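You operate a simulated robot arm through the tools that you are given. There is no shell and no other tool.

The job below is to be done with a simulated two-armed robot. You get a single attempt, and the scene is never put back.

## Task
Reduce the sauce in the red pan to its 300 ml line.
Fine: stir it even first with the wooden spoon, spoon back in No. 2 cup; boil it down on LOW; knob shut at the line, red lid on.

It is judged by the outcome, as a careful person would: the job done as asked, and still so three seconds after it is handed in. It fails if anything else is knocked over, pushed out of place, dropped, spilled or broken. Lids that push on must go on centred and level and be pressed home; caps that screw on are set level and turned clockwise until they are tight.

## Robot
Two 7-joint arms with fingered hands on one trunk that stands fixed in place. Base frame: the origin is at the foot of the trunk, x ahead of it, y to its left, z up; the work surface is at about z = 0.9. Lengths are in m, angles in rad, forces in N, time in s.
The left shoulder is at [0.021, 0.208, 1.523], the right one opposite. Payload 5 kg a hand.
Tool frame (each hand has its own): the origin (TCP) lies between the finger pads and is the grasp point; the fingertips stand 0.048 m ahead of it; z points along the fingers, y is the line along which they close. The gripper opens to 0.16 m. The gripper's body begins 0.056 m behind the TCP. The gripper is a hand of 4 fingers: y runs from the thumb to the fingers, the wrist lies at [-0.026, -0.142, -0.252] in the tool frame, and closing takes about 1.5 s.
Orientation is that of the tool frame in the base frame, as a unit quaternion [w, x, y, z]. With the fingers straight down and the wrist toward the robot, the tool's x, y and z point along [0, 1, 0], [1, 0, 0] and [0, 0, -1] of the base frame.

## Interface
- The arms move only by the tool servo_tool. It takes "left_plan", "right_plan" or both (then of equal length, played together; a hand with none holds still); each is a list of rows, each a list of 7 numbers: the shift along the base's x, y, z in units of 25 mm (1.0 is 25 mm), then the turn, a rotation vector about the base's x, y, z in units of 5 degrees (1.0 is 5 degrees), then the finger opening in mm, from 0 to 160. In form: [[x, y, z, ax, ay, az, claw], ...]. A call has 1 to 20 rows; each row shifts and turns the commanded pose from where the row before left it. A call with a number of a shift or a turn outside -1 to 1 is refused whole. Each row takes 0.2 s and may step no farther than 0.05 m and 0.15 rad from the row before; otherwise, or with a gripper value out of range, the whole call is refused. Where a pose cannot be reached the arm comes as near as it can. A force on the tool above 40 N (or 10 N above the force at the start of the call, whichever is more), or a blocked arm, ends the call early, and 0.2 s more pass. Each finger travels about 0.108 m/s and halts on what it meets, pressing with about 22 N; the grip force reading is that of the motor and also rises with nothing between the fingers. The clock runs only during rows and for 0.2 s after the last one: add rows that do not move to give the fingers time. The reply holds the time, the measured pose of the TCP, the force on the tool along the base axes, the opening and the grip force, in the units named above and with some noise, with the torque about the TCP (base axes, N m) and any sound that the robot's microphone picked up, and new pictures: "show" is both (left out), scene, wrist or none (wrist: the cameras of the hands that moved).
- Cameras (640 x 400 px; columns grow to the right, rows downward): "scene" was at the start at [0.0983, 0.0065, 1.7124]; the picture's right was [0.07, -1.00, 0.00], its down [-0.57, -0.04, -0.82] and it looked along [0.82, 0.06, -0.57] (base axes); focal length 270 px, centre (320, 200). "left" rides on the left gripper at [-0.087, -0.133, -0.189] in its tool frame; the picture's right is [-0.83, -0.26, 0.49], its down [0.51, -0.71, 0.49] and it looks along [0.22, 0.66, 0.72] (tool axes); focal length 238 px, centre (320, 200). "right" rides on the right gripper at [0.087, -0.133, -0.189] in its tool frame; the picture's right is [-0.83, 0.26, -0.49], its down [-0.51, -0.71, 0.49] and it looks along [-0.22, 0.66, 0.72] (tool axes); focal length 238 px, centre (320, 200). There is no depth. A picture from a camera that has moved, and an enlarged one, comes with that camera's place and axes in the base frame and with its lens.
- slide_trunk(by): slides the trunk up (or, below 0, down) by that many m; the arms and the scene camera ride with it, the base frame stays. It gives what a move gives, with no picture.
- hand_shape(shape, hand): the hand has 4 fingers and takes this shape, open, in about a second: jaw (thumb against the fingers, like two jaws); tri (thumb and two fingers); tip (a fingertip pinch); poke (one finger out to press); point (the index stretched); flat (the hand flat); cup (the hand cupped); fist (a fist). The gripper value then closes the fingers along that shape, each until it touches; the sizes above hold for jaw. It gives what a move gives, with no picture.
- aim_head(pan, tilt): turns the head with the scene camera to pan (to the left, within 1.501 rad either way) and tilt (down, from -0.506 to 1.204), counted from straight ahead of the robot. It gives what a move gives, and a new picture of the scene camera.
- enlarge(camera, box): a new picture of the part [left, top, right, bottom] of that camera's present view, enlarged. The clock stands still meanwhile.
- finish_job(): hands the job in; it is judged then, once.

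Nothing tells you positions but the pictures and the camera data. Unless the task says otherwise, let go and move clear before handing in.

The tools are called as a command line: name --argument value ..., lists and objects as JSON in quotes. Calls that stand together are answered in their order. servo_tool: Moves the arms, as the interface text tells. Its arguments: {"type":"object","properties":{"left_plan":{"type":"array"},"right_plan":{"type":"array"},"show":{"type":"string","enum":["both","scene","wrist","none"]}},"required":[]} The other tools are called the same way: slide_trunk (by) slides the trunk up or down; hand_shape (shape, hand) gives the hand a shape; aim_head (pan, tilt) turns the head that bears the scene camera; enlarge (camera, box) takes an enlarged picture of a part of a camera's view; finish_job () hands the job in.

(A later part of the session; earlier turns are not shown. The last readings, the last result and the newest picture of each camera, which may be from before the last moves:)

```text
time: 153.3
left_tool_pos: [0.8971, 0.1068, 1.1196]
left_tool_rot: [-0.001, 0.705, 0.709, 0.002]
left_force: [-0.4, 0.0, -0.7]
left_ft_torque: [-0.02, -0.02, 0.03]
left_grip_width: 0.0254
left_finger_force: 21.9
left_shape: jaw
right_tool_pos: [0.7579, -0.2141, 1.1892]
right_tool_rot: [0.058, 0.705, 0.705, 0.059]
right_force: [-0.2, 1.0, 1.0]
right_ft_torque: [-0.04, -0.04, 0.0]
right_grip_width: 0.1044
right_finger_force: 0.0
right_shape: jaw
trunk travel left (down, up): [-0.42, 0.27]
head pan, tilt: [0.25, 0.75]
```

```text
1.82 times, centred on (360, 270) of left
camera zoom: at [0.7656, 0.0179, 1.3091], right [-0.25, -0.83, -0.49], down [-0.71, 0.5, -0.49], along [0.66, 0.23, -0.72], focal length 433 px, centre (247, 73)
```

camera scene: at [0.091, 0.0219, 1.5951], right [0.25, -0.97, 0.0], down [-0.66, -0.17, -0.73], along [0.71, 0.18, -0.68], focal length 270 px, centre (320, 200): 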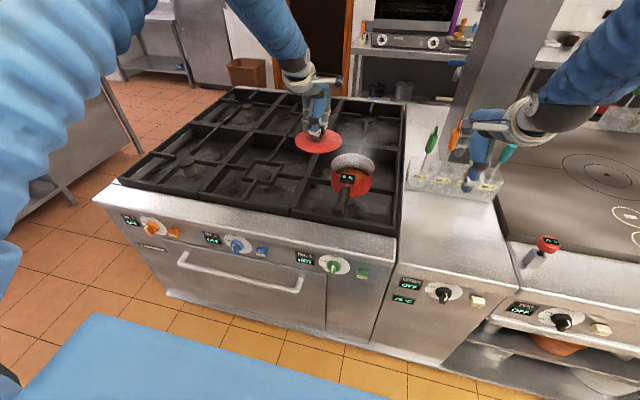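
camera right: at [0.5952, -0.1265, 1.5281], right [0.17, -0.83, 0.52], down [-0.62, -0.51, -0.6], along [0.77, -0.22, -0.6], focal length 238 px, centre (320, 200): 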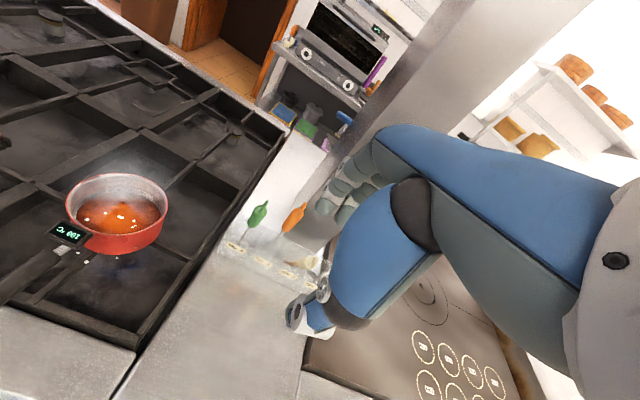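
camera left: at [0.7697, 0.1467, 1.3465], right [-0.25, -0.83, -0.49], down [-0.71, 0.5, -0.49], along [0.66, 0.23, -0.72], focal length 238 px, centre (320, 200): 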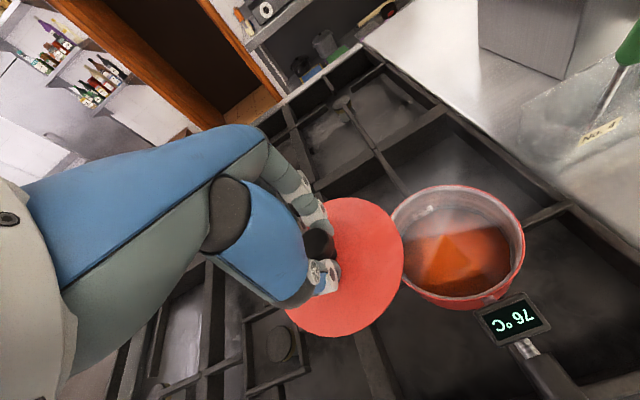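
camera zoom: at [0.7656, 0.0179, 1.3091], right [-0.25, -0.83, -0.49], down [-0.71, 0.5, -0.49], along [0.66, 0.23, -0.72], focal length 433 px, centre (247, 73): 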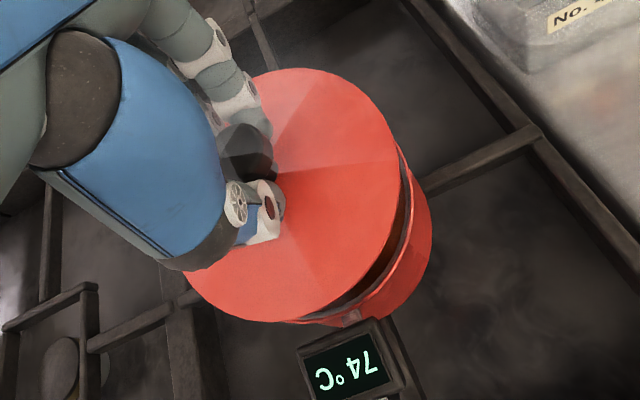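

Lid and pan centres agree within about 2–3 mm in both views. I'll shift 1 mm right, lower most of the way, then look again.

servo_tool --left_plan '[[0, -0.05, -0.4, 0, 0, 0, 0], [0, 0, -0.4, 0, 0, 0, 0], [0, 0, -0.4, 0, 0, 0, 0], [0, 0, 0, 0, 0, 0, 0]]' --show "none"

enlarge --camera "scene" --box '[310, 130, 390, 200]'

enlarge --camera "right" --box '[30, 60, 200, 220]'

enlarge --camera "left" --box '[260, 180, 460, 360]'

```text
time: 154.3
left_tool_pos: [0.8979, 0.1038, 1.0908]
left_tool_rot: [-0.001, 0.705, 0.709, 0.003]
left_force: [0.2, -0.1, -1.2]
left_ft_torque: [0.01, -0.02, 0.02]
left_grip_width: 0.0257
left_finger_force: 21.8
left_shape: jaw
right_tool_pos: [0.758, -0.2137, 1.1894]
right_tool_rot: [0.058, 0.705, 0.705, 0.059]
right_force: [0.0, 0.1, 0.3]
right_ft_torque: [-0.04, 0.02, -0.03]
right_grip_width: 0.1046
right_finger_force: 0.0
right_shape: jaw
trunk travel left (down, up): [-0.42, 0.27]
head pan, tilt: [0.25, 0.75]
```

```text
5.71 times, centred on (350, 165) of scene
camera zoom: at [0.0907, 0.0209, 1.5952], right [0.25, -0.97, 0.0], down [-0.66, -0.17, -0.73], along [0.71, 0.18, -0.68], focal length 1546 px, centre (149, 400)
```

zoom: 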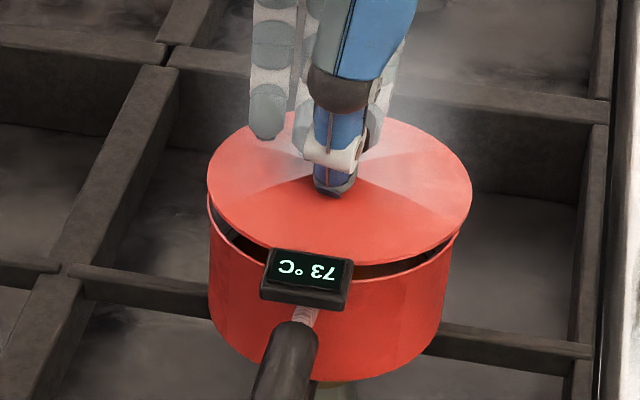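

```text
2.50 times, centred on (115, 140) of right
camera zoom: at [0.5958, -0.1266, 1.3527], right [0.18, -0.83, 0.52], down [-0.62, -0.51, -0.6], along [0.77, -0.22, -0.61], focal length 596 px, centre (832, 350)
```

zoom: 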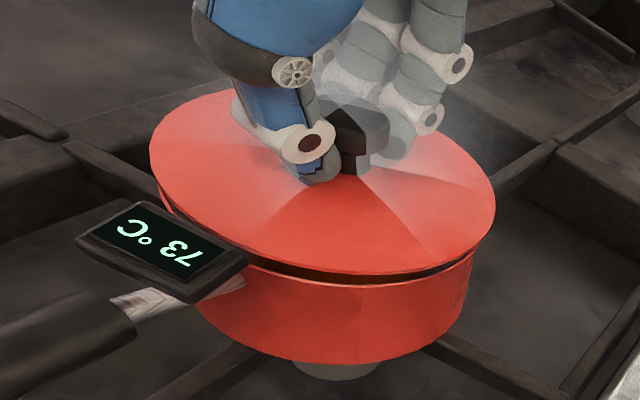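

```text
2.22 times, centred on (360, 270) of left
camera zoom: at [0.7656, 0.016, 1.2792], right [-0.25, -0.83, -0.49], down [-0.71, 0.5, -0.49], along [0.66, 0.23, -0.72], focal length 530 px, centre (231, 44)
```

zoom: 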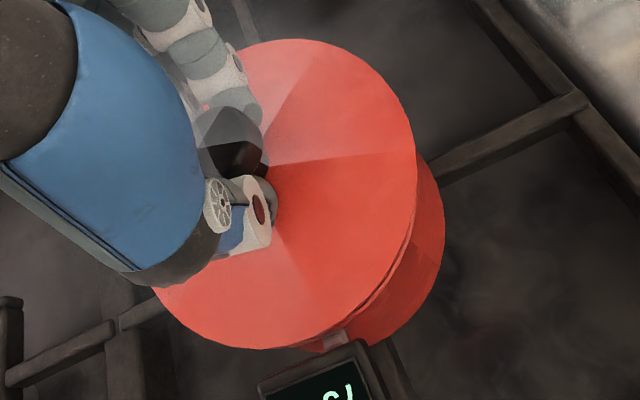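

The lid is about 1 cm above the rim and perhaps 2 mm too far right. I'll correct 2 mm left and 1 mm back, then lower gently in small steps until contact.

servo_tool --left_plan '[[-0.04, 0.08, 0, 0, 0, 0, 0], [0, 0, -0.2, 0, 0, 0, 0], [0, 0, -0.15, 0, 0, 0, 0], [0, 0, 0, 0, 0, 0, 0]]' --show "none"

enlarge --camera "scene" --box '[320, 140, 380, 190]'

enlarge --camera "right" --box '[30, 60, 200, 220]'

```text
time: 155.3
left_tool_pos: [0.8965, 0.1069, 1.082]
left_tool_rot: [0.0, 0.704, 0.71, 0.003]
left_force: [-0.5, -0.1, -1.5]
left_ft_torque: [0.0, 0.0, -0.01]
left_grip_width: 0.0259
left_finger_force: 22.4
left_shape: jaw
right_tool_pos: [0.7586, -0.2137, 1.1892]
right_tool_rot: [0.059, 0.705, 0.705, 0.058]
right_force: [-0.4, 0.1, 0.0]
right_ft_torque: [-0.01, 0.0, -0.02]
right_grip_width: 0.1046
right_finger_force: 0.1
right_shape: jaw
trunk travel left (down, up): [-0.42, 0.27]
head pan, tilt: [0.25, 0.75]
```

```text
8.00 times, centred on (350, 165) of scene
camera zoom: at [0.0907, 0.0208, 1.5952], right [0.25, -0.97, 0.0], down [-0.66, -0.17, -0.73], along [0.71, 0.18, -0.68], focal length 2164 px, centre (80, 480)
```

zoom: 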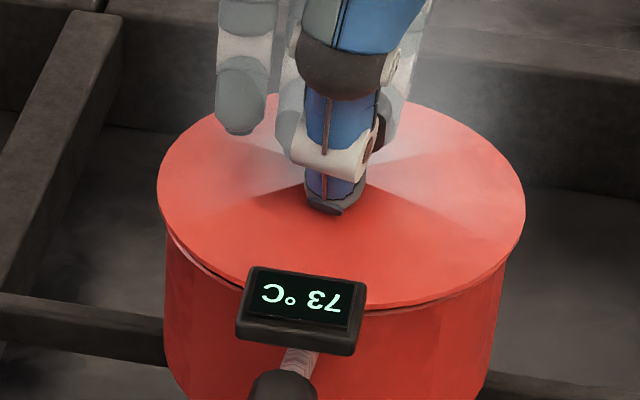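

```text
2.50 times, centred on (115, 140) of right
camera zoom: at [0.5958, -0.1266, 1.3527], right [0.18, -0.83, 0.52], down [-0.62, -0.51, -0.6], along [0.77, -0.22, -0.61], focal length 596 px, centre (832, 350)
```

zoom: 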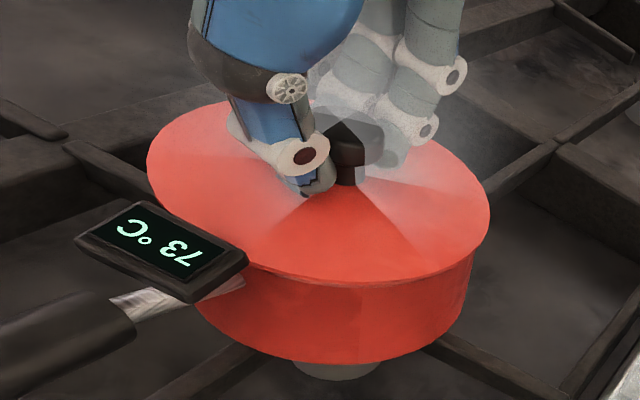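

Nearly seated and looking concentric. I'll fine-correct 1.5 mm toward the robot and 1 mm left, then lower to contact.

servo_tool --left_plan '[[-0.06, 0.05, 0, 0, 0, 0, 0], [0, 0, -0.12, 0, 0, 0, 0], [0, 0, -0.12, 0, 0, 0, 0], [0, 0, -0.1, 0, 0, 0, 0], [0, 0, 0, 0, 0, 0, 0]]' --show "none"

enlarge --camera "scene" --box '[320, 140, 380, 190]'

enlarge --camera "right" --box '[30, 60, 200, 220]'

```text
time: 156.5
left_tool_pos: [0.8959, 0.1074, 1.0775]
left_tool_rot: [0.002, 0.705, 0.709, 0.006]
left_force: [1.9, -1.9, 29.1]
left_ft_torque: [0.03, 0.33, -0.11]
left_grip_width: 0.0258
left_finger_force: 22.1
left_shape: jaw
right_tool_pos: [0.7574, -0.2139, 1.1911]
right_tool_rot: [0.059, 0.705, 0.705, 0.06]
right_force: [0.7, -0.4, 0.7]
right_ft_torque: [0.01, 0.0, 0.04]
right_grip_width: 0.1049
right_finger_force: 0.1
right_shape: jaw
trunk travel left (down, up): [-0.42, 0.27]
head pan, tilt: [0.25, 0.75]
```

```text
8.00 times, centred on (350, 165) of scene
camera zoom: at [0.088, 0.0202, 1.5956], right [0.25, -0.97, 0.0], down [-0.66, -0.17, -0.73], along [0.71, 0.18, -0.68], focal length 2164 px, centre (80, 480)
```

zoom: 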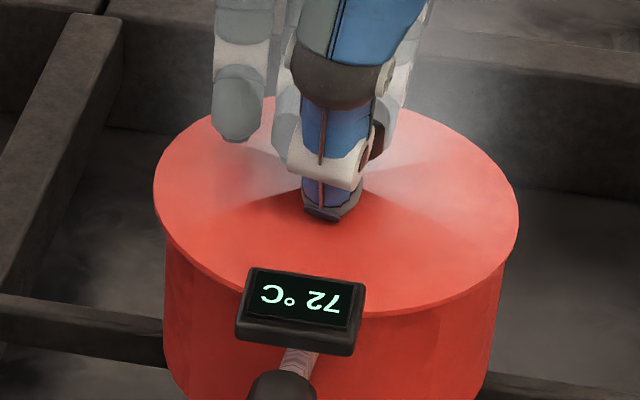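

```text
2.50 times, centred on (115, 140) of right
camera zoom: at [0.5935, -0.1272, 1.354], right [0.17, -0.83, 0.52], down [-0.62, -0.51, -0.6], along [0.77, -0.22, -0.6], focal length 596 px, centre (832, 350)
```

zoom: 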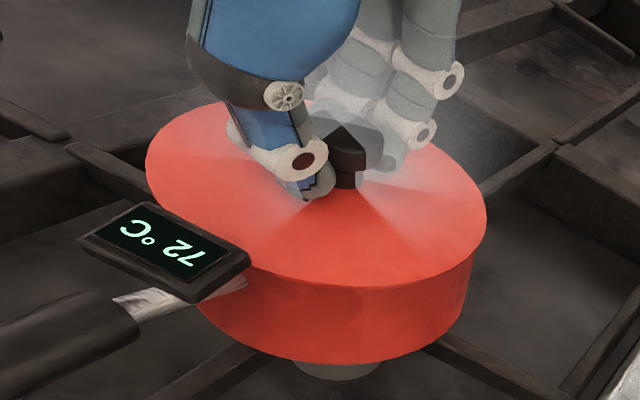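

The lid has landed all round with 29 N of reaction and looks centred, with equal overhang left and right. I'll press down slightly more to make sure it's home.

servo_tool --left_plan '[[0, 0, -0.06, 0, 0, 0, 0], [0, 0, -0.04, 0, 0, 0, 0], [0, 0, 0, 0, 0, 0, 0]]' --show "none"

enlarge --camera "scene" --box '[320, 140, 380, 190]'

enlarge --camera "right" --box '[70, 110, 190, 200]'

enlarge --camera "left" --box '[260, 180, 460, 360]'

```text
time: 157.0
left_tool_pos: [0.9, 0.1082, 1.0784]
left_tool_rot: [0.005, 0.705, 0.709, 0.007]
left_force: [-6.0, -2.1, 18.2]
left_ft_torque: [-0.15, 0.77, -0.07]
left_grip_width: 0.0256
left_finger_force: 21.9
left_shape: jaw
right_tool_pos: [0.7574, -0.213, 1.1896]
right_tool_rot: [0.058, 0.705, 0.704, 0.058]
right_force: [0.5, 1.0, -0.7]
right_ft_torque: [-0.04, 0.1, 0.04]
right_grip_width: 0.1051
right_finger_force: 0.0
right_shape: jaw
trunk travel left (down, up): [-0.42, 0.27]
head pan, tilt: [0.25, 0.75]
stopped in row 2 (left hand): the force on the tool passed its limit at 41 N (the readings are from after the stop); the commanded pose is now the measured one
```

```text
8.00 times, centred on (350, 165) of scene
camera zoom: at [0.0906, 0.0209, 1.595], right [0.25, -0.97, 0.0], down [-0.66, -0.17, -0.73], along [0.71, 0.18, -0.68], focal length 2164 px, centre (80, 480)
```

zoom: 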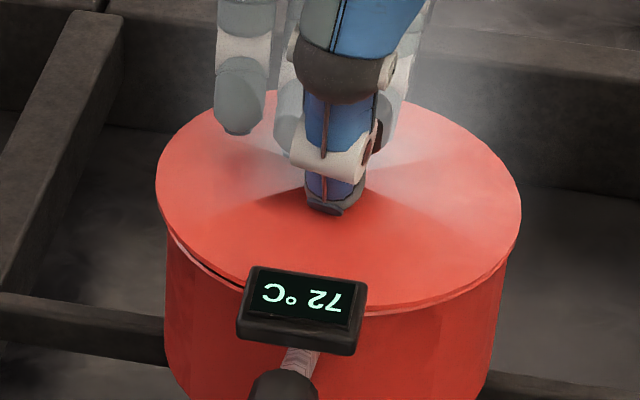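

```text
4.44 times, centred on (130, 155) of right
camera zoom: at [0.5956, -0.1262, 1.3521], right [0.18, -0.83, 0.52], down [-0.62, -0.51, -0.6], along [0.77, -0.22, -0.61], focal length 1059 px, centre (1164, 400)
```

zoom: 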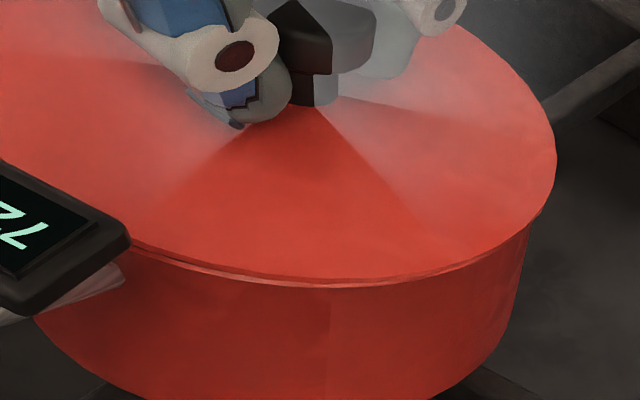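

```text
2.22 times, centred on (360, 270) of left
camera zoom: at [0.7652, 0.0195, 1.2656], right [-0.25, -0.83, -0.49], down [-0.7, 0.5, -0.5], along [0.67, 0.23, -0.71], focal length 530 px, centre (231, 44)
```

zoom: 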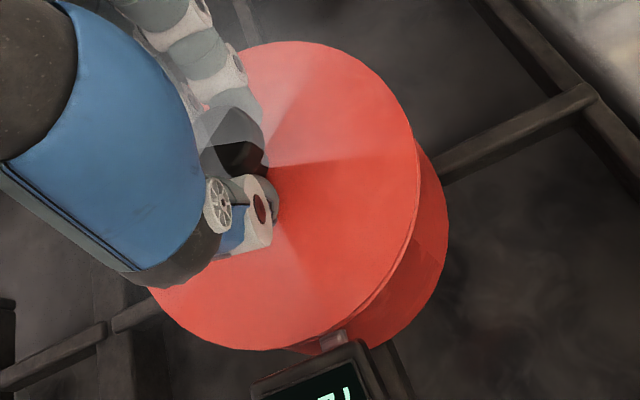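

The extra press nudged the lid about 4 mm away from me, opening a sliver at the near-left edge. I'll ease up, slide back to the centred position and lower again.

servo_tool --left_plan '[[0, 0, 0.12, 0, 0, 0, 0], [-0.14, -0.03, 0, 0, 0, 0, 0], [0, 0, -0.1, 0, 0, 0, 0], [0, 0, -0.08, 0, 0, 0, 0], [0, 0, 0, 0, 0, 0, 0]]' --show "none"

enlarge --camera "scene" --box '[320, 140, 380, 190]'

enlarge --camera "right" --box '[70, 110, 190, 200]'

enlarge --camera "left" --box '[300, 220, 460, 360]'

```text
time: 158.2
left_tool_pos: [0.895, 0.1089, 1.0778]
left_tool_rot: [0.005, 0.705, 0.709, 0.006]
left_force: [6.2, 1.0, 28.9]
left_ft_torque: [0.08, 0.11, -0.11]
left_grip_width: 0.0263
left_finger_force: 21.9
left_shape: jaw
right_tool_pos: [0.7573, -0.2139, 1.1906]
right_tool_rot: [0.059, 0.705, 0.704, 0.059]
right_force: [0.3, 0.7, -0.6]
right_ft_torque: [0.02, 0.01, -0.02]
right_grip_width: 0.1047
right_finger_force: 0.1
right_shape: jaw
trunk travel left (down, up): [-0.42, 0.27]
head pan, tilt: [0.25, 0.75]
```

```text
8.00 times, centred on (350, 165) of scene
camera zoom: at [0.0883, 0.0206, 1.5955], right [0.25, -0.97, 0.0], down [-0.66, -0.17, -0.73], along [0.71, 0.18, -0.68], focal length 2164 px, centre (80, 480)
```

zoom: 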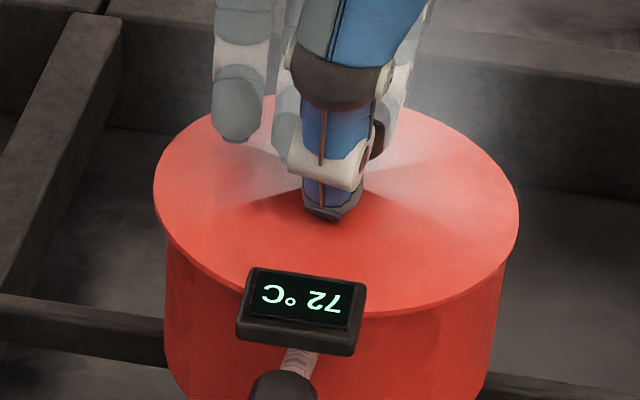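

```text
4.44 times, centred on (130, 155) of right
camera zoom: at [0.5938, -0.1268, 1.3538], right [0.17, -0.83, 0.52], down [-0.62, -0.51, -0.6], along [0.77, -0.22, -0.6], focal length 1059 px, centre (1164, 400)
```

zoom: 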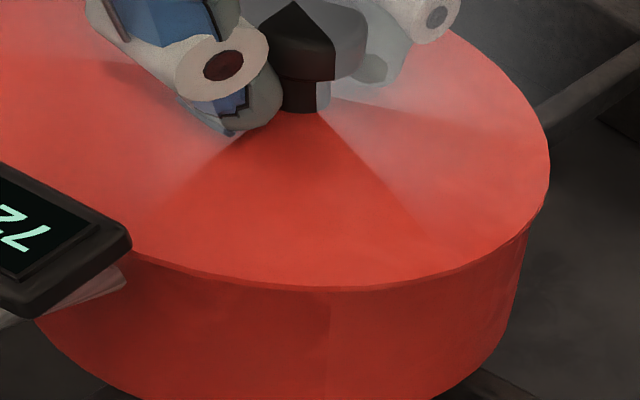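

```text
2.86 times, centred on (380, 290) of left
camera zoom: at [0.7598, 0.0193, 1.2652], right [-0.24, -0.83, -0.49], down [-0.7, 0.5, -0.5], along [0.67, 0.23, -0.71], focal length 681 px, centre (149, -57)
```

zoom: 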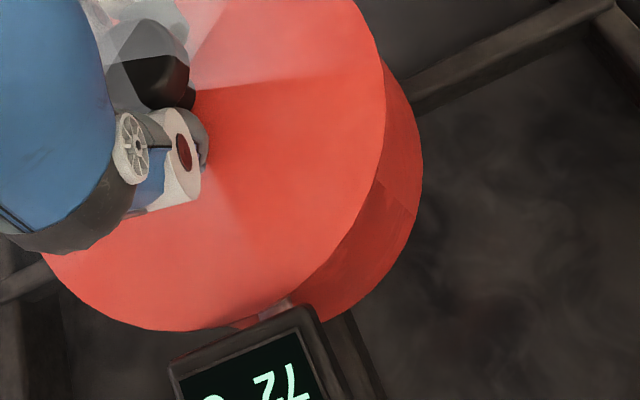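

Now it's flush with no visible gap all round, and the overhang is balanced. I'll relax the pressure a little and release the knob.

servo_tool --left_plan '[[0, 0, 0.1, 0, 0, 0, 0], [0, 0, 0, 0, 0, 0, 20], [0, 0, 0, 0, 0, 0, 40], [0, 0, 0, 0, 0, 0, 60], [0, 0, 0, 0, 0, 0, 85], [0, 0, 0, 0, 0, 0, 85]]' --show "none"

enlarge --camera "scene" --box '[320, 140, 380, 190]'

enlarge --camera "right" --box '[40, 80, 200, 200]'

```text
time: 159.6
left_tool_pos: [0.8922, 0.108, 1.0736]
left_tool_rot: [0.002, 0.705, 0.709, 0.005]
left_force: [-0.3, 0.2, 7.7]
left_ft_torque: [0.15, -0.33, 0.03]
left_grip_width: 0.0845
left_finger_force: 0.1
left_shape: jaw
right_tool_pos: [0.7578, -0.2146, 1.1896]
right_tool_rot: [0.059, 0.705, 0.704, 0.058]
right_force: [0.0, 0.2, 0.1]
right_ft_torque: [0.01, -0.03, 0.0]
right_grip_width: 0.1045
right_finger_force: 0.1
right_shape: jaw
trunk travel left (down, up): [-0.42, 0.27]
head pan, tilt: [0.25, 0.75]
```

```text
8.00 times, centred on (350, 165) of scene
camera zoom: at [0.0894, 0.0206, 1.5951], right [0.25, -0.97, 0.0], down [-0.66, -0.17, -0.73], along [0.71, 0.18, -0.68], focal length 2164 px, centre (80, 480)
```

zoom: 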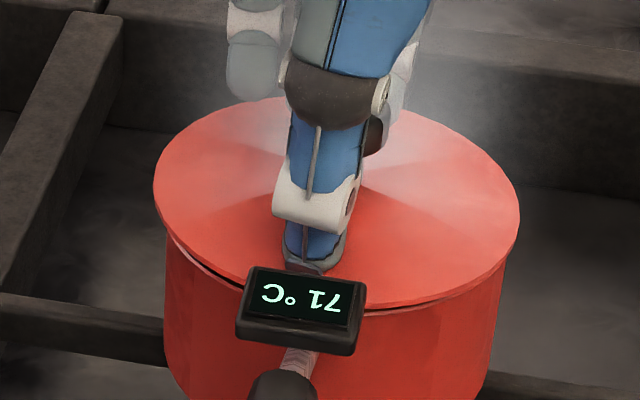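

```text
3.33 times, centred on (120, 140) of right
camera zoom: at [0.5947, -0.1268, 1.353], right [0.17, -0.83, 0.52], down [-0.62, -0.51, -0.6], along [0.77, -0.22, -0.6], focal length 794 px, centre (987, 400)
```

zoom: 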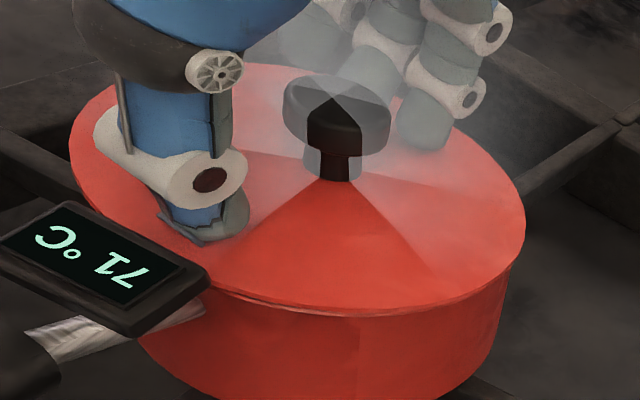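

The near edge has lifted slightly because my fingertips are now resting on the far side of the lid. I'll raise the hand clear and see how the lid settles.

servo_tool --left_plan '[[0.1, 0, 0.3, 0, 0, 0, 90], [0, 0, 0.6, 0, 0, 0, 90], [0, 0, 0.8, 0, 0, 0, 90], [0, 0, 0.8, 0, 0, 0, 90], [0, 0, 0, 0, 0, 0, 90]]' --show "none"

enlarge --camera "scene" --box '[320, 140, 380, 190]'

enlarge --camera "right" --box '[40, 80, 200, 200]'

enlarge --camera "left" --box '[240, 180, 460, 380]'

```text
time: 160.8
left_tool_pos: [0.8959, 0.1075, 1.1382]
left_tool_rot: [0.002, 0.705, 0.709, 0.005]
left_force: [0.8, -0.3, 0.0]
left_ft_torque: [-0.02, 0.03, -0.04]
left_grip_width: 0.0896
left_finger_force: 0.0
left_shape: jaw
right_tool_pos: [0.7581, -0.2131, 1.1895]
right_tool_rot: [0.059, 0.705, 0.705, 0.057]
right_force: [0.4, -0.3, 0.6]
right_ft_torque: [-0.01, 0.01, 0.0]
right_grip_width: 0.1047
right_finger_force: 0.1
right_shape: jaw
trunk travel left (down, up): [-0.42, 0.27]
head pan, tilt: [0.25, 0.75]
```

```text
8.00 times, centred on (350, 165) of scene
camera zoom: at [0.0914, 0.0208, 1.5951], right [0.25, -0.97, 0.0], down [-0.66, -0.17, -0.73], along [0.71, 0.18, -0.68], focal length 2164 px, centre (80, 480)
```

zoom: 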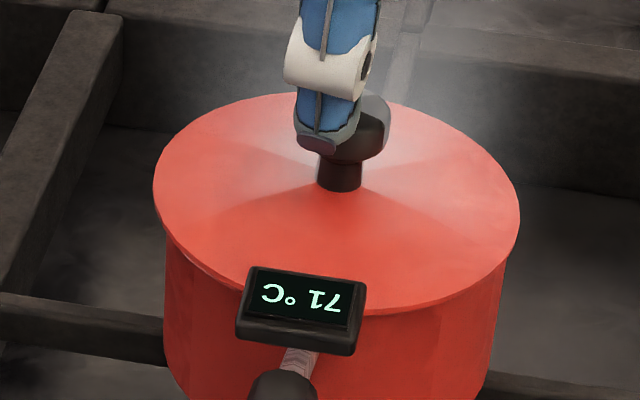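

```text
3.33 times, centred on (120, 140) of right
camera zoom: at [0.5964, -0.1266, 1.3524], right [0.18, -0.83, 0.52], down [-0.62, -0.51, -0.6], along [0.77, -0.22, -0.61], focal length 794 px, centre (987, 400)
```

zoom: 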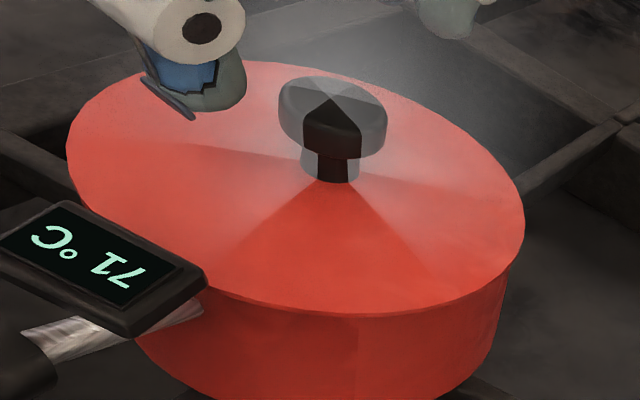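

```text
2.00 times, centred on (350, 280) of left
camera zoom: at [0.7633, 0.0189, 1.3258], right [-0.25, -0.83, -0.49], down [-0.71, 0.5, -0.5], along [0.66, 0.23, -0.71], focal length 477 px, centre (260, 40)
```

zoom: 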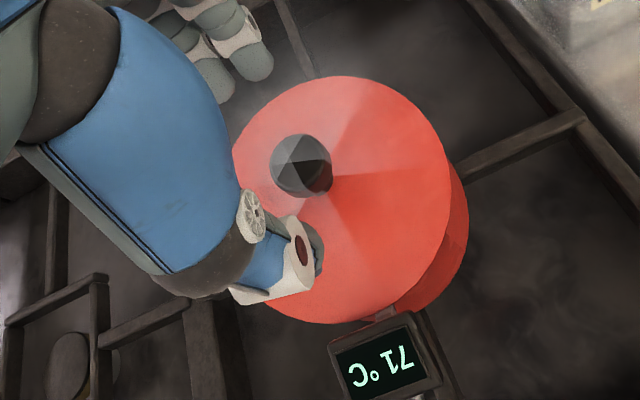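

With the hand clear, the lid has settled flat with no gap visible. I'll zoom on the edges from several sides to confirm that it's centred and level.

enlarge --camera "scene" --box '[320, 158, 350, 178]'

enlarge --camera "scene" --box '[350, 158, 380, 178]'

enlarge --camera "right" --box '[80, 130, 140, 170]'

enlarge --camera "right" --box '[130, 120, 180, 155]'

enlarge --camera "left" --box '[380, 230, 460, 330]'

```text
16.00 times, centred on (335, 168) of scene
camera zoom: at [0.0914, 0.0208, 1.5951], right [0.25, -0.97, 0.0], down [-0.66, -0.17, -0.73], along [0.71, 0.18, -0.68], focal length 4328 px, centre (80, 712)
```

zoom: 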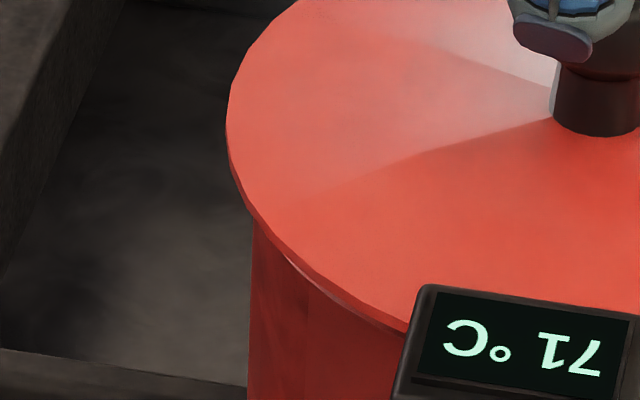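

```text
16.00 times, centred on (365, 168) of scene
camera zoom: at [0.0914, 0.0208, 1.5951], right [0.25, -0.97, 0.0], down [-0.66, -0.17, -0.73], along [0.71, 0.18, -0.68], focal length 4328 px, centre (-400, 712)
```

zoom: 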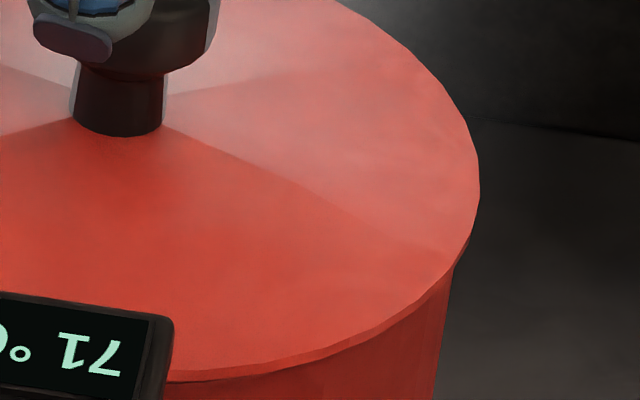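

```text
10.00 times, centred on (110, 150) of right
camera zoom: at [0.5964, -0.1266, 1.3524], right [0.18, -0.83, 0.52], down [-0.62, -0.51, -0.6], along [0.77, -0.22, -0.61], focal length 2384 px, centre (2420, 700)
```

zoom: 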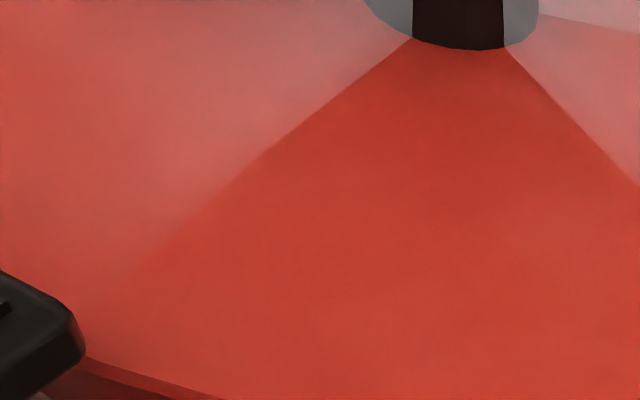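

```text
11.43 times, centred on (155, 138) of right
camera zoom: at [0.5964, -0.1266, 1.3524], right [0.18, -0.83, 0.52], down [-0.62, -0.51, -0.6], along [0.77, -0.22, -0.61], focal length 2724 px, centre (2206, 914)
```

zoom: 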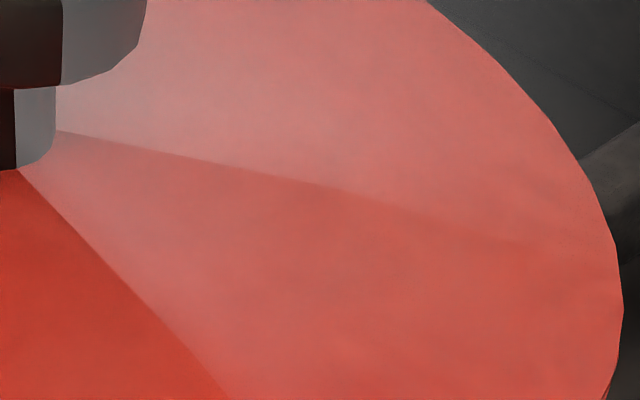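

```text
4.00 times, centred on (420, 280) of left
camera zoom: at [0.7633, 0.0189, 1.3258], right [-0.25, -0.83, -0.49], down [-0.71, 0.5, -0.5], along [0.66, 0.23, -0.71], focal length 953 px, centre (-80, -120)
```

zoom: 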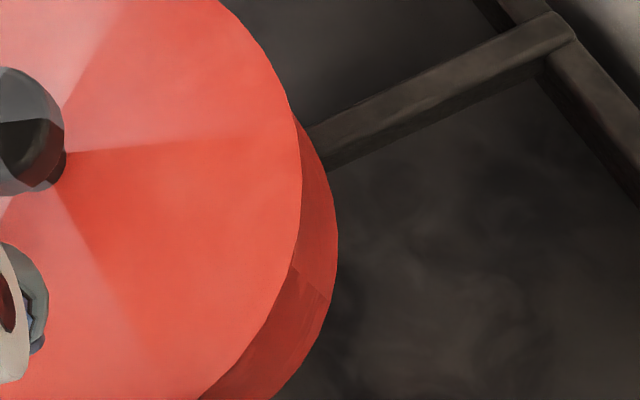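

enlarge --camera "scene" --box '[324, 168, 344, 182]'

enlarge --camera "right" --box '[88, 158, 118, 178]'

enlarge --camera "left" --box '[360, 300, 400, 330]'

```text
16.00 times, centred on (334, 175) of scene
camera zoom: at [0.0914, 0.0208, 1.5951], right [0.25, -0.97, 0.0], down [-0.66, -0.17, -0.73], along [0.71, 0.18, -0.68], focal length 4328 px, centre (96, 600)
```

zoom: 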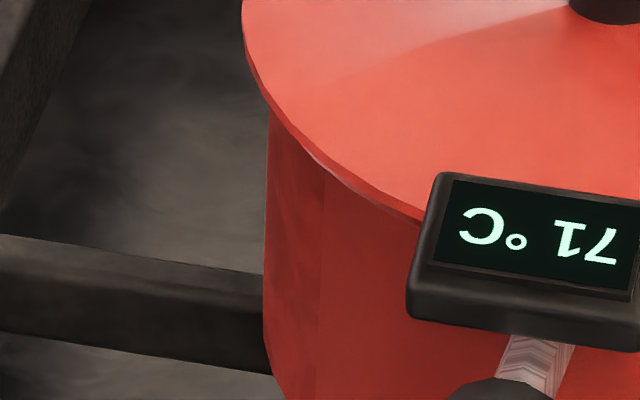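

```text
16.00 times, centred on (103, 168) of right
camera zoom: at [0.5964, -0.1266, 1.3524], right [0.18, -0.83, 0.52], down [-0.62, -0.51, -0.6], along [0.77, -0.22, -0.61], focal length 3814 px, centre (3792, 712)
```

zoom: 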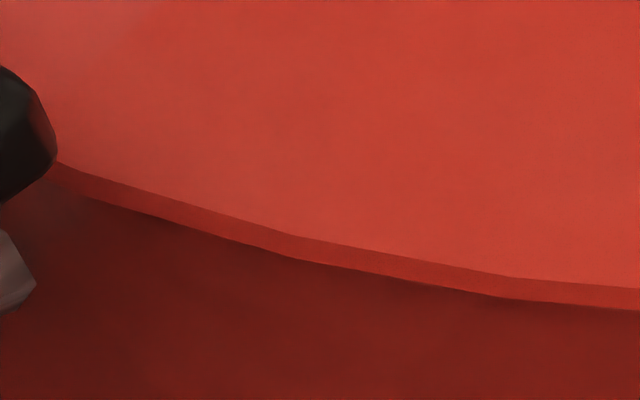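

```text
13.33 times, centred on (380, 315) of left
camera zoom: at [0.7633, 0.0189, 1.3258], right [-0.25, -0.83, -0.49], down [-0.71, 0.5, -0.5], along [0.66, 0.23, -0.71], focal length 3178 px, centre (-480, -1333)
```

zoom: 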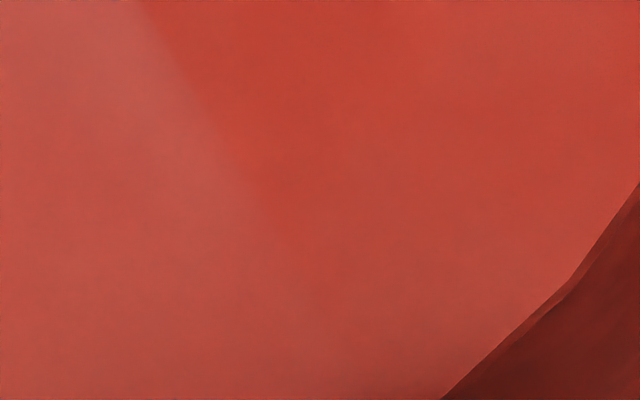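

The lid is flush all round, with a clean edge and the wall directly beneath, and centred within about 3 mm. I'll raise the left hand straight up and move it clear to the left, then re-verify everything.

servo_tool --left_plan '[[0, 0, 0.6, 0, 0, 0, 90], [0, 0, 0.9, 0, 0, 0, 90], [0, 0, 0.9, 0, 0, 0, 90], [0, 0, 0.9, 0, 0, 0, 90], [0, 0, 0.9, 0, 0, 0, 90], [0, 0.3, 0.9, 0, 0, 0, 90], [-0.4, 0.7, 0.4, 0, 0, 0, 90], [-0.6, 0.9, 0, 0, 0, 0, 90], [-0.6, 0.9, 0, 0, 0, 0, 90], [-0.6, 0.9, 0, 0, 0, 0, 90], [-0.6, 0.9, 0, 0, 0, 0, 90], [-0.6, 0.9, 0, 0, 0, 0, 90], [-0.6, 0.9, 0, 0, 0, 0, 90], [-0.6, 0.9, 0, 0, 0, 0, 90], [-0.4, 0.9, 0, 0, 0, 0, 90]]'

aim_head --pan 0.0 --tilt 0.75

enlarge --camera "left" --box '[0, 0, 640, 400]'

```text
time: 164.0
left_tool_pos: [0.7704, 0.3154, 1.2763]
left_tool_rot: [0.002, 0.705, 0.709, 0.005]
left_force: [-0.2, 1.1, -0.7]
left_ft_torque: [-0.01, 0.0, -0.01]
left_grip_width: 0.0892
left_finger_force: 0.1
left_shape: jaw
right_tool_pos: [0.7575, -0.2129, 1.19]
right_tool_rot: [0.059, 0.705, 0.705, 0.058]
right_force: [0.2, 0.4, 0.0]
right_ft_torque: [-0.08, 0.01, -0.01]
right_grip_width: 0.1046
right_finger_force: 0.0
right_shape: jaw
trunk travel left (down, up): [-0.42, 0.27]
head pan, tilt: [0.25, 0.75]
camera scene: at [0.0902, 0.0224, 1.5952], right [0.25, -0.97, 0.0], down [-0.66, -0.17, -0.73], along [0.71, 0.18, -0.68], focal length 270 px, centre (320, 200)
camera left: at [0.6365, 0.2263, 1.4644], right [-0.25, -0.83, -0.49], down [-0.71, 0.5, -0.5], along [0.66, 0.22, -0.71], focal length 238 px, centre (320, 200)
```

scene: 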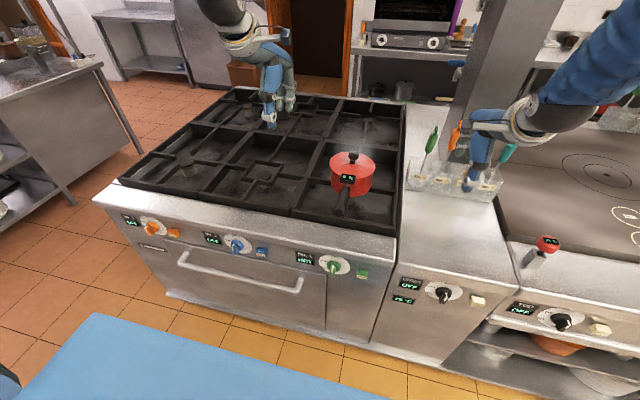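
left: 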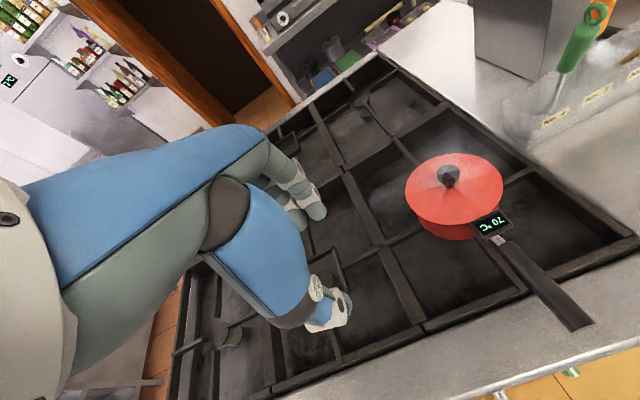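

```text
time: 164.8
left_tool_pos: [0.7704, 0.3134, 1.2771]
left_tool_rot: [0.002, 0.705, 0.709, 0.006]
left_force: [0.0, -0.4, -0.2]
left_ft_torque: [0.0, 0.02, 0.02]
left_grip_width: 0.0894
left_finger_force: 0.1
left_shape: jaw
right_tool_pos: [0.7586, -0.2144, 1.1886]
right_tool_rot: [0.058, 0.704, 0.705, 0.059]
right_force: [-0.6, 0.6, 0.2]
right_ft_torque: [-0.02, -0.02, -0.01]
right_grip_width: 0.1044
right_finger_force: 0.0
right_shape: jaw
trunk travel left (down, up): [-0.42, 0.27]
head pan, tilt: [0.0, 0.75]
camera scene: at [0.0933, 0.0002, 1.5952], right [0.0, -1.0, 0.0], down [-0.68, 0.0, -0.73], along [0.73, 0.0, -0.68], focal length 270 px, centre (320, 200)
```

scene: 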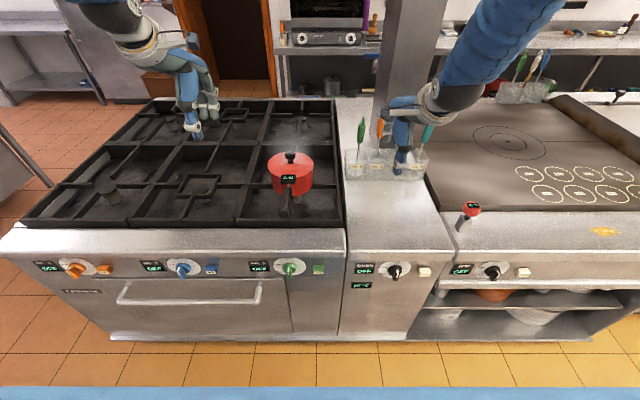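

```text
1.00 times, centred on (320, 200) of left (not enlarged: the box is as wide or as high as the picture)
camera zoom: at [0.6373, 0.2246, 1.4647], right [-0.25, -0.83, -0.49], down [-0.71, 0.5, -0.5], along [0.66, 0.23, -0.71], focal length 238 px, centre (320, 200)
```

zoom: 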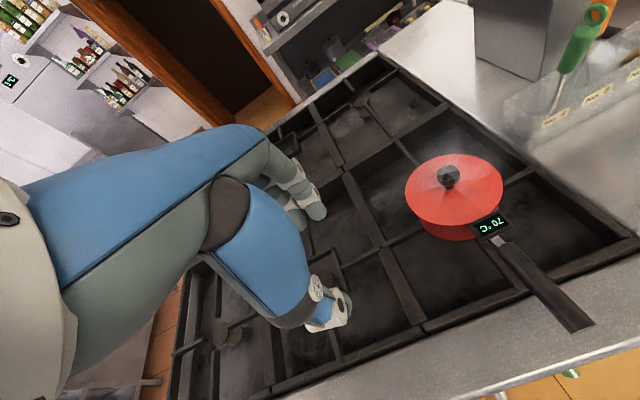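

enlarge --camera "scene" --box '[245, 250, 335, 290]'

enlarge --camera "scene" --box '[255, 140, 325, 210]'

enlarge --camera "scene" --box '[335, 100, 445, 190]'

enlarge --camera "left" --box '[390, 140, 520, 250]'

enlarge --camera "right" --box '[0, 60, 360, 300]'

```text
7.11 times, centred on (290, 270) of scene
camera zoom: at [0.0933, 0.0002, 1.5952], right [0.0, -1.0, 0.0], down [-0.68, 0.0, -0.73], along [0.73, 0.0, -0.68], focal length 1923 px, centre (533, -298)
```

zoom: 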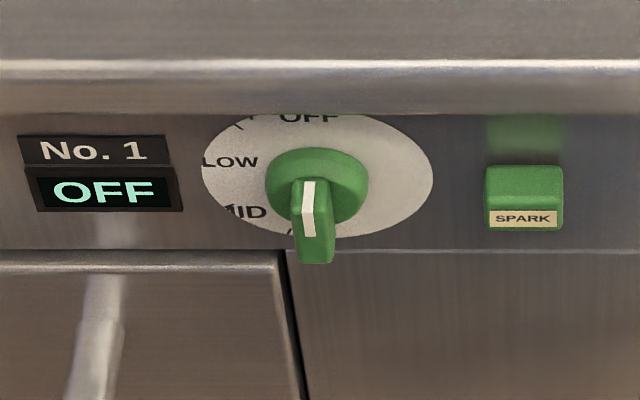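

```text
5.71 times, centred on (290, 175) of scene
camera zoom: at [0.0933, 0.0002, 1.5952], right [0.0, -1.0, 0.0], down [-0.68, 0.0, -0.73], along [0.73, 0.0, -0.68], focal length 1546 px, centre (491, 343)
```

zoom: 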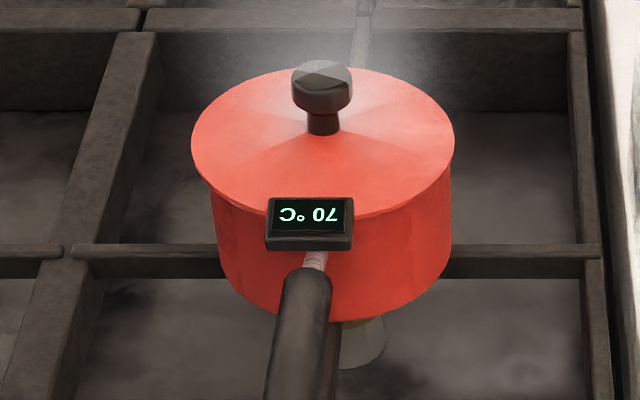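

```text
4.44 times, centred on (390, 145) of scene
camera zoom: at [0.0933, 0.0002, 1.5952], right [0.0, -1.0, 0.0], down [-0.68, 0.0, -0.73], along [0.73, 0.0, -0.68], focal length 1202 px, centre (9, 444)
```

zoom: 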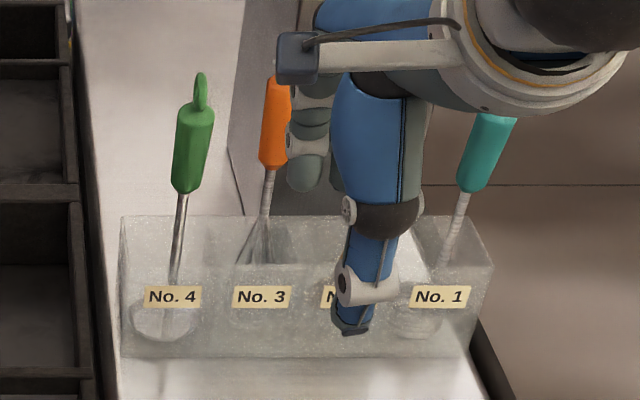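

```text
3.64 times, centred on (455, 195) of left
camera zoom: at [0.6373, 0.2246, 1.4647], right [-0.25, -0.83, -0.49], down [-0.71, 0.5, -0.5], along [0.66, 0.23, -0.71], focal length 867 px, centre (-171, 218)
```

zoom: 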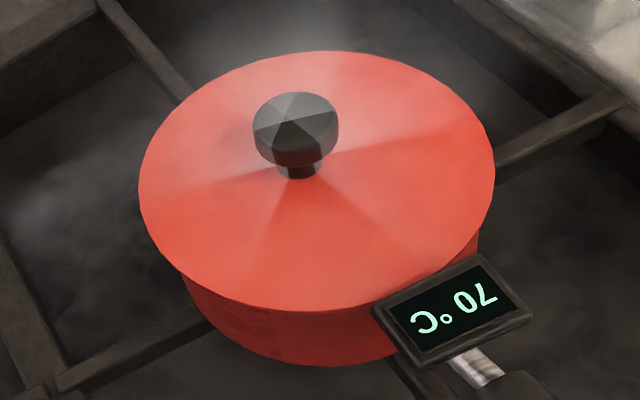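

```text
1.67 times, centred on (180, 180) of right
camera zoom: at [0.5958, -0.1268, 1.3526], right [0.18, -0.83, 0.52], down [-0.62, -0.51, -0.6], along [0.77, -0.22, -0.61], focal length 397 px, centre (553, 233)
```

zoom: 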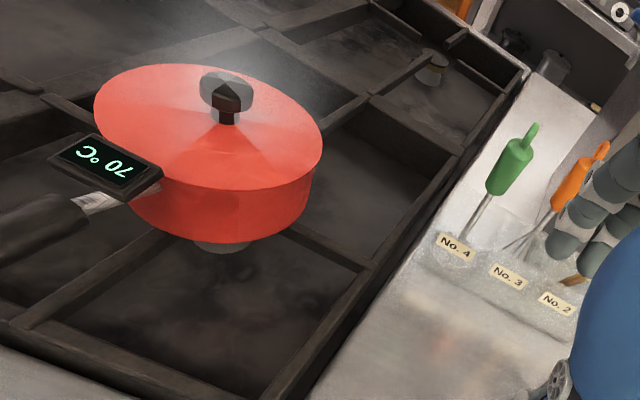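

The No. 1 display now reads OFF with its pointer upright, and the lid is on. One view hints that the lid may sit a couple of mm off, so I'll measure its overhang more carefully from several sides.

enlarge --camera "right" --box '[40, 70, 200, 200]'

enlarge --camera "scene" --box '[264, 154, 304, 200]'

enlarge --camera "scene" --box '[290, 154, 320, 200]'

enlarge --camera "left" --box '[395, 150, 515, 245]'

```text
3.08 times, centred on (120, 135) of right
camera zoom: at [0.5958, -0.1268, 1.3526], right [0.18, -0.83, 0.52], down [-0.62, -0.51, -0.6], along [0.77, -0.22, -0.61], focal length 733 px, centre (935, 400)
```

zoom: 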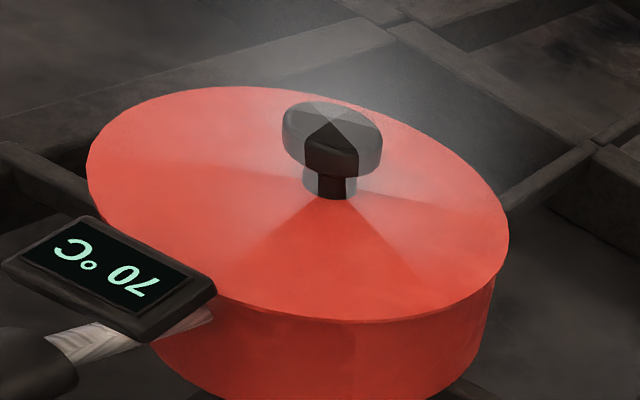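

```text
8.70 times, centred on (284, 177) of scene
camera zoom: at [0.0933, 0.0002, 1.5952], right [0.0, -1.0, 0.0], down [-0.68, 0.0, -0.73], along [0.73, 0.0, -0.68], focal length 2352 px, centre (633, 400)
```

zoom: 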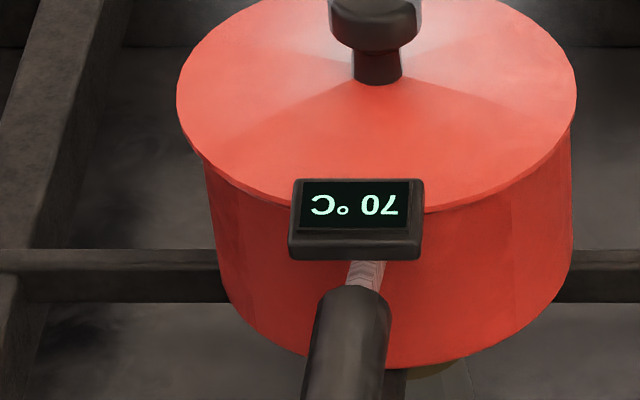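

```text
8.70 times, centred on (305, 177) of scene
camera zoom: at [0.0933, 0.0002, 1.5952], right [0.0, -1.0, 0.0], down [-0.68, 0.0, -0.73], along [0.73, 0.0, -0.68], focal length 2352 px, centre (450, 400)
```

zoom: 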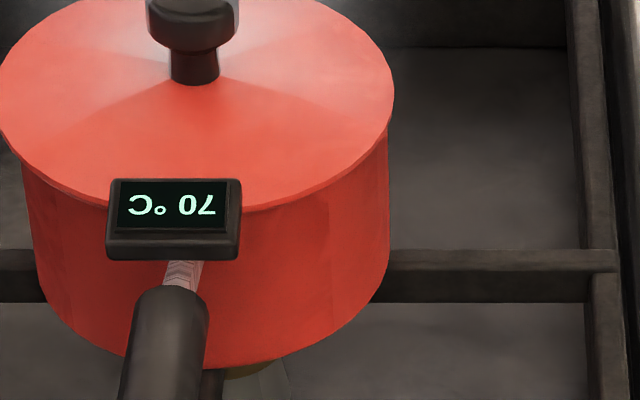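

```text
4.21 times, centred on (455, 198) of left
camera zoom: at [0.6373, 0.2246, 1.4647], right [-0.25, -0.83, -0.49], down [-0.71, 0.5, -0.5], along [0.66, 0.23, -0.71], focal length 1004 px, centre (-248, 210)
```

zoom: 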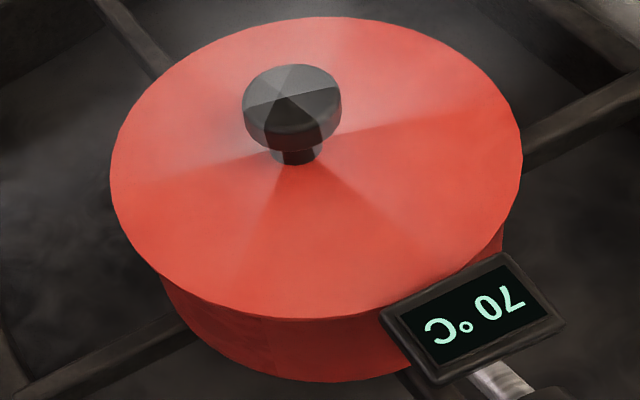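

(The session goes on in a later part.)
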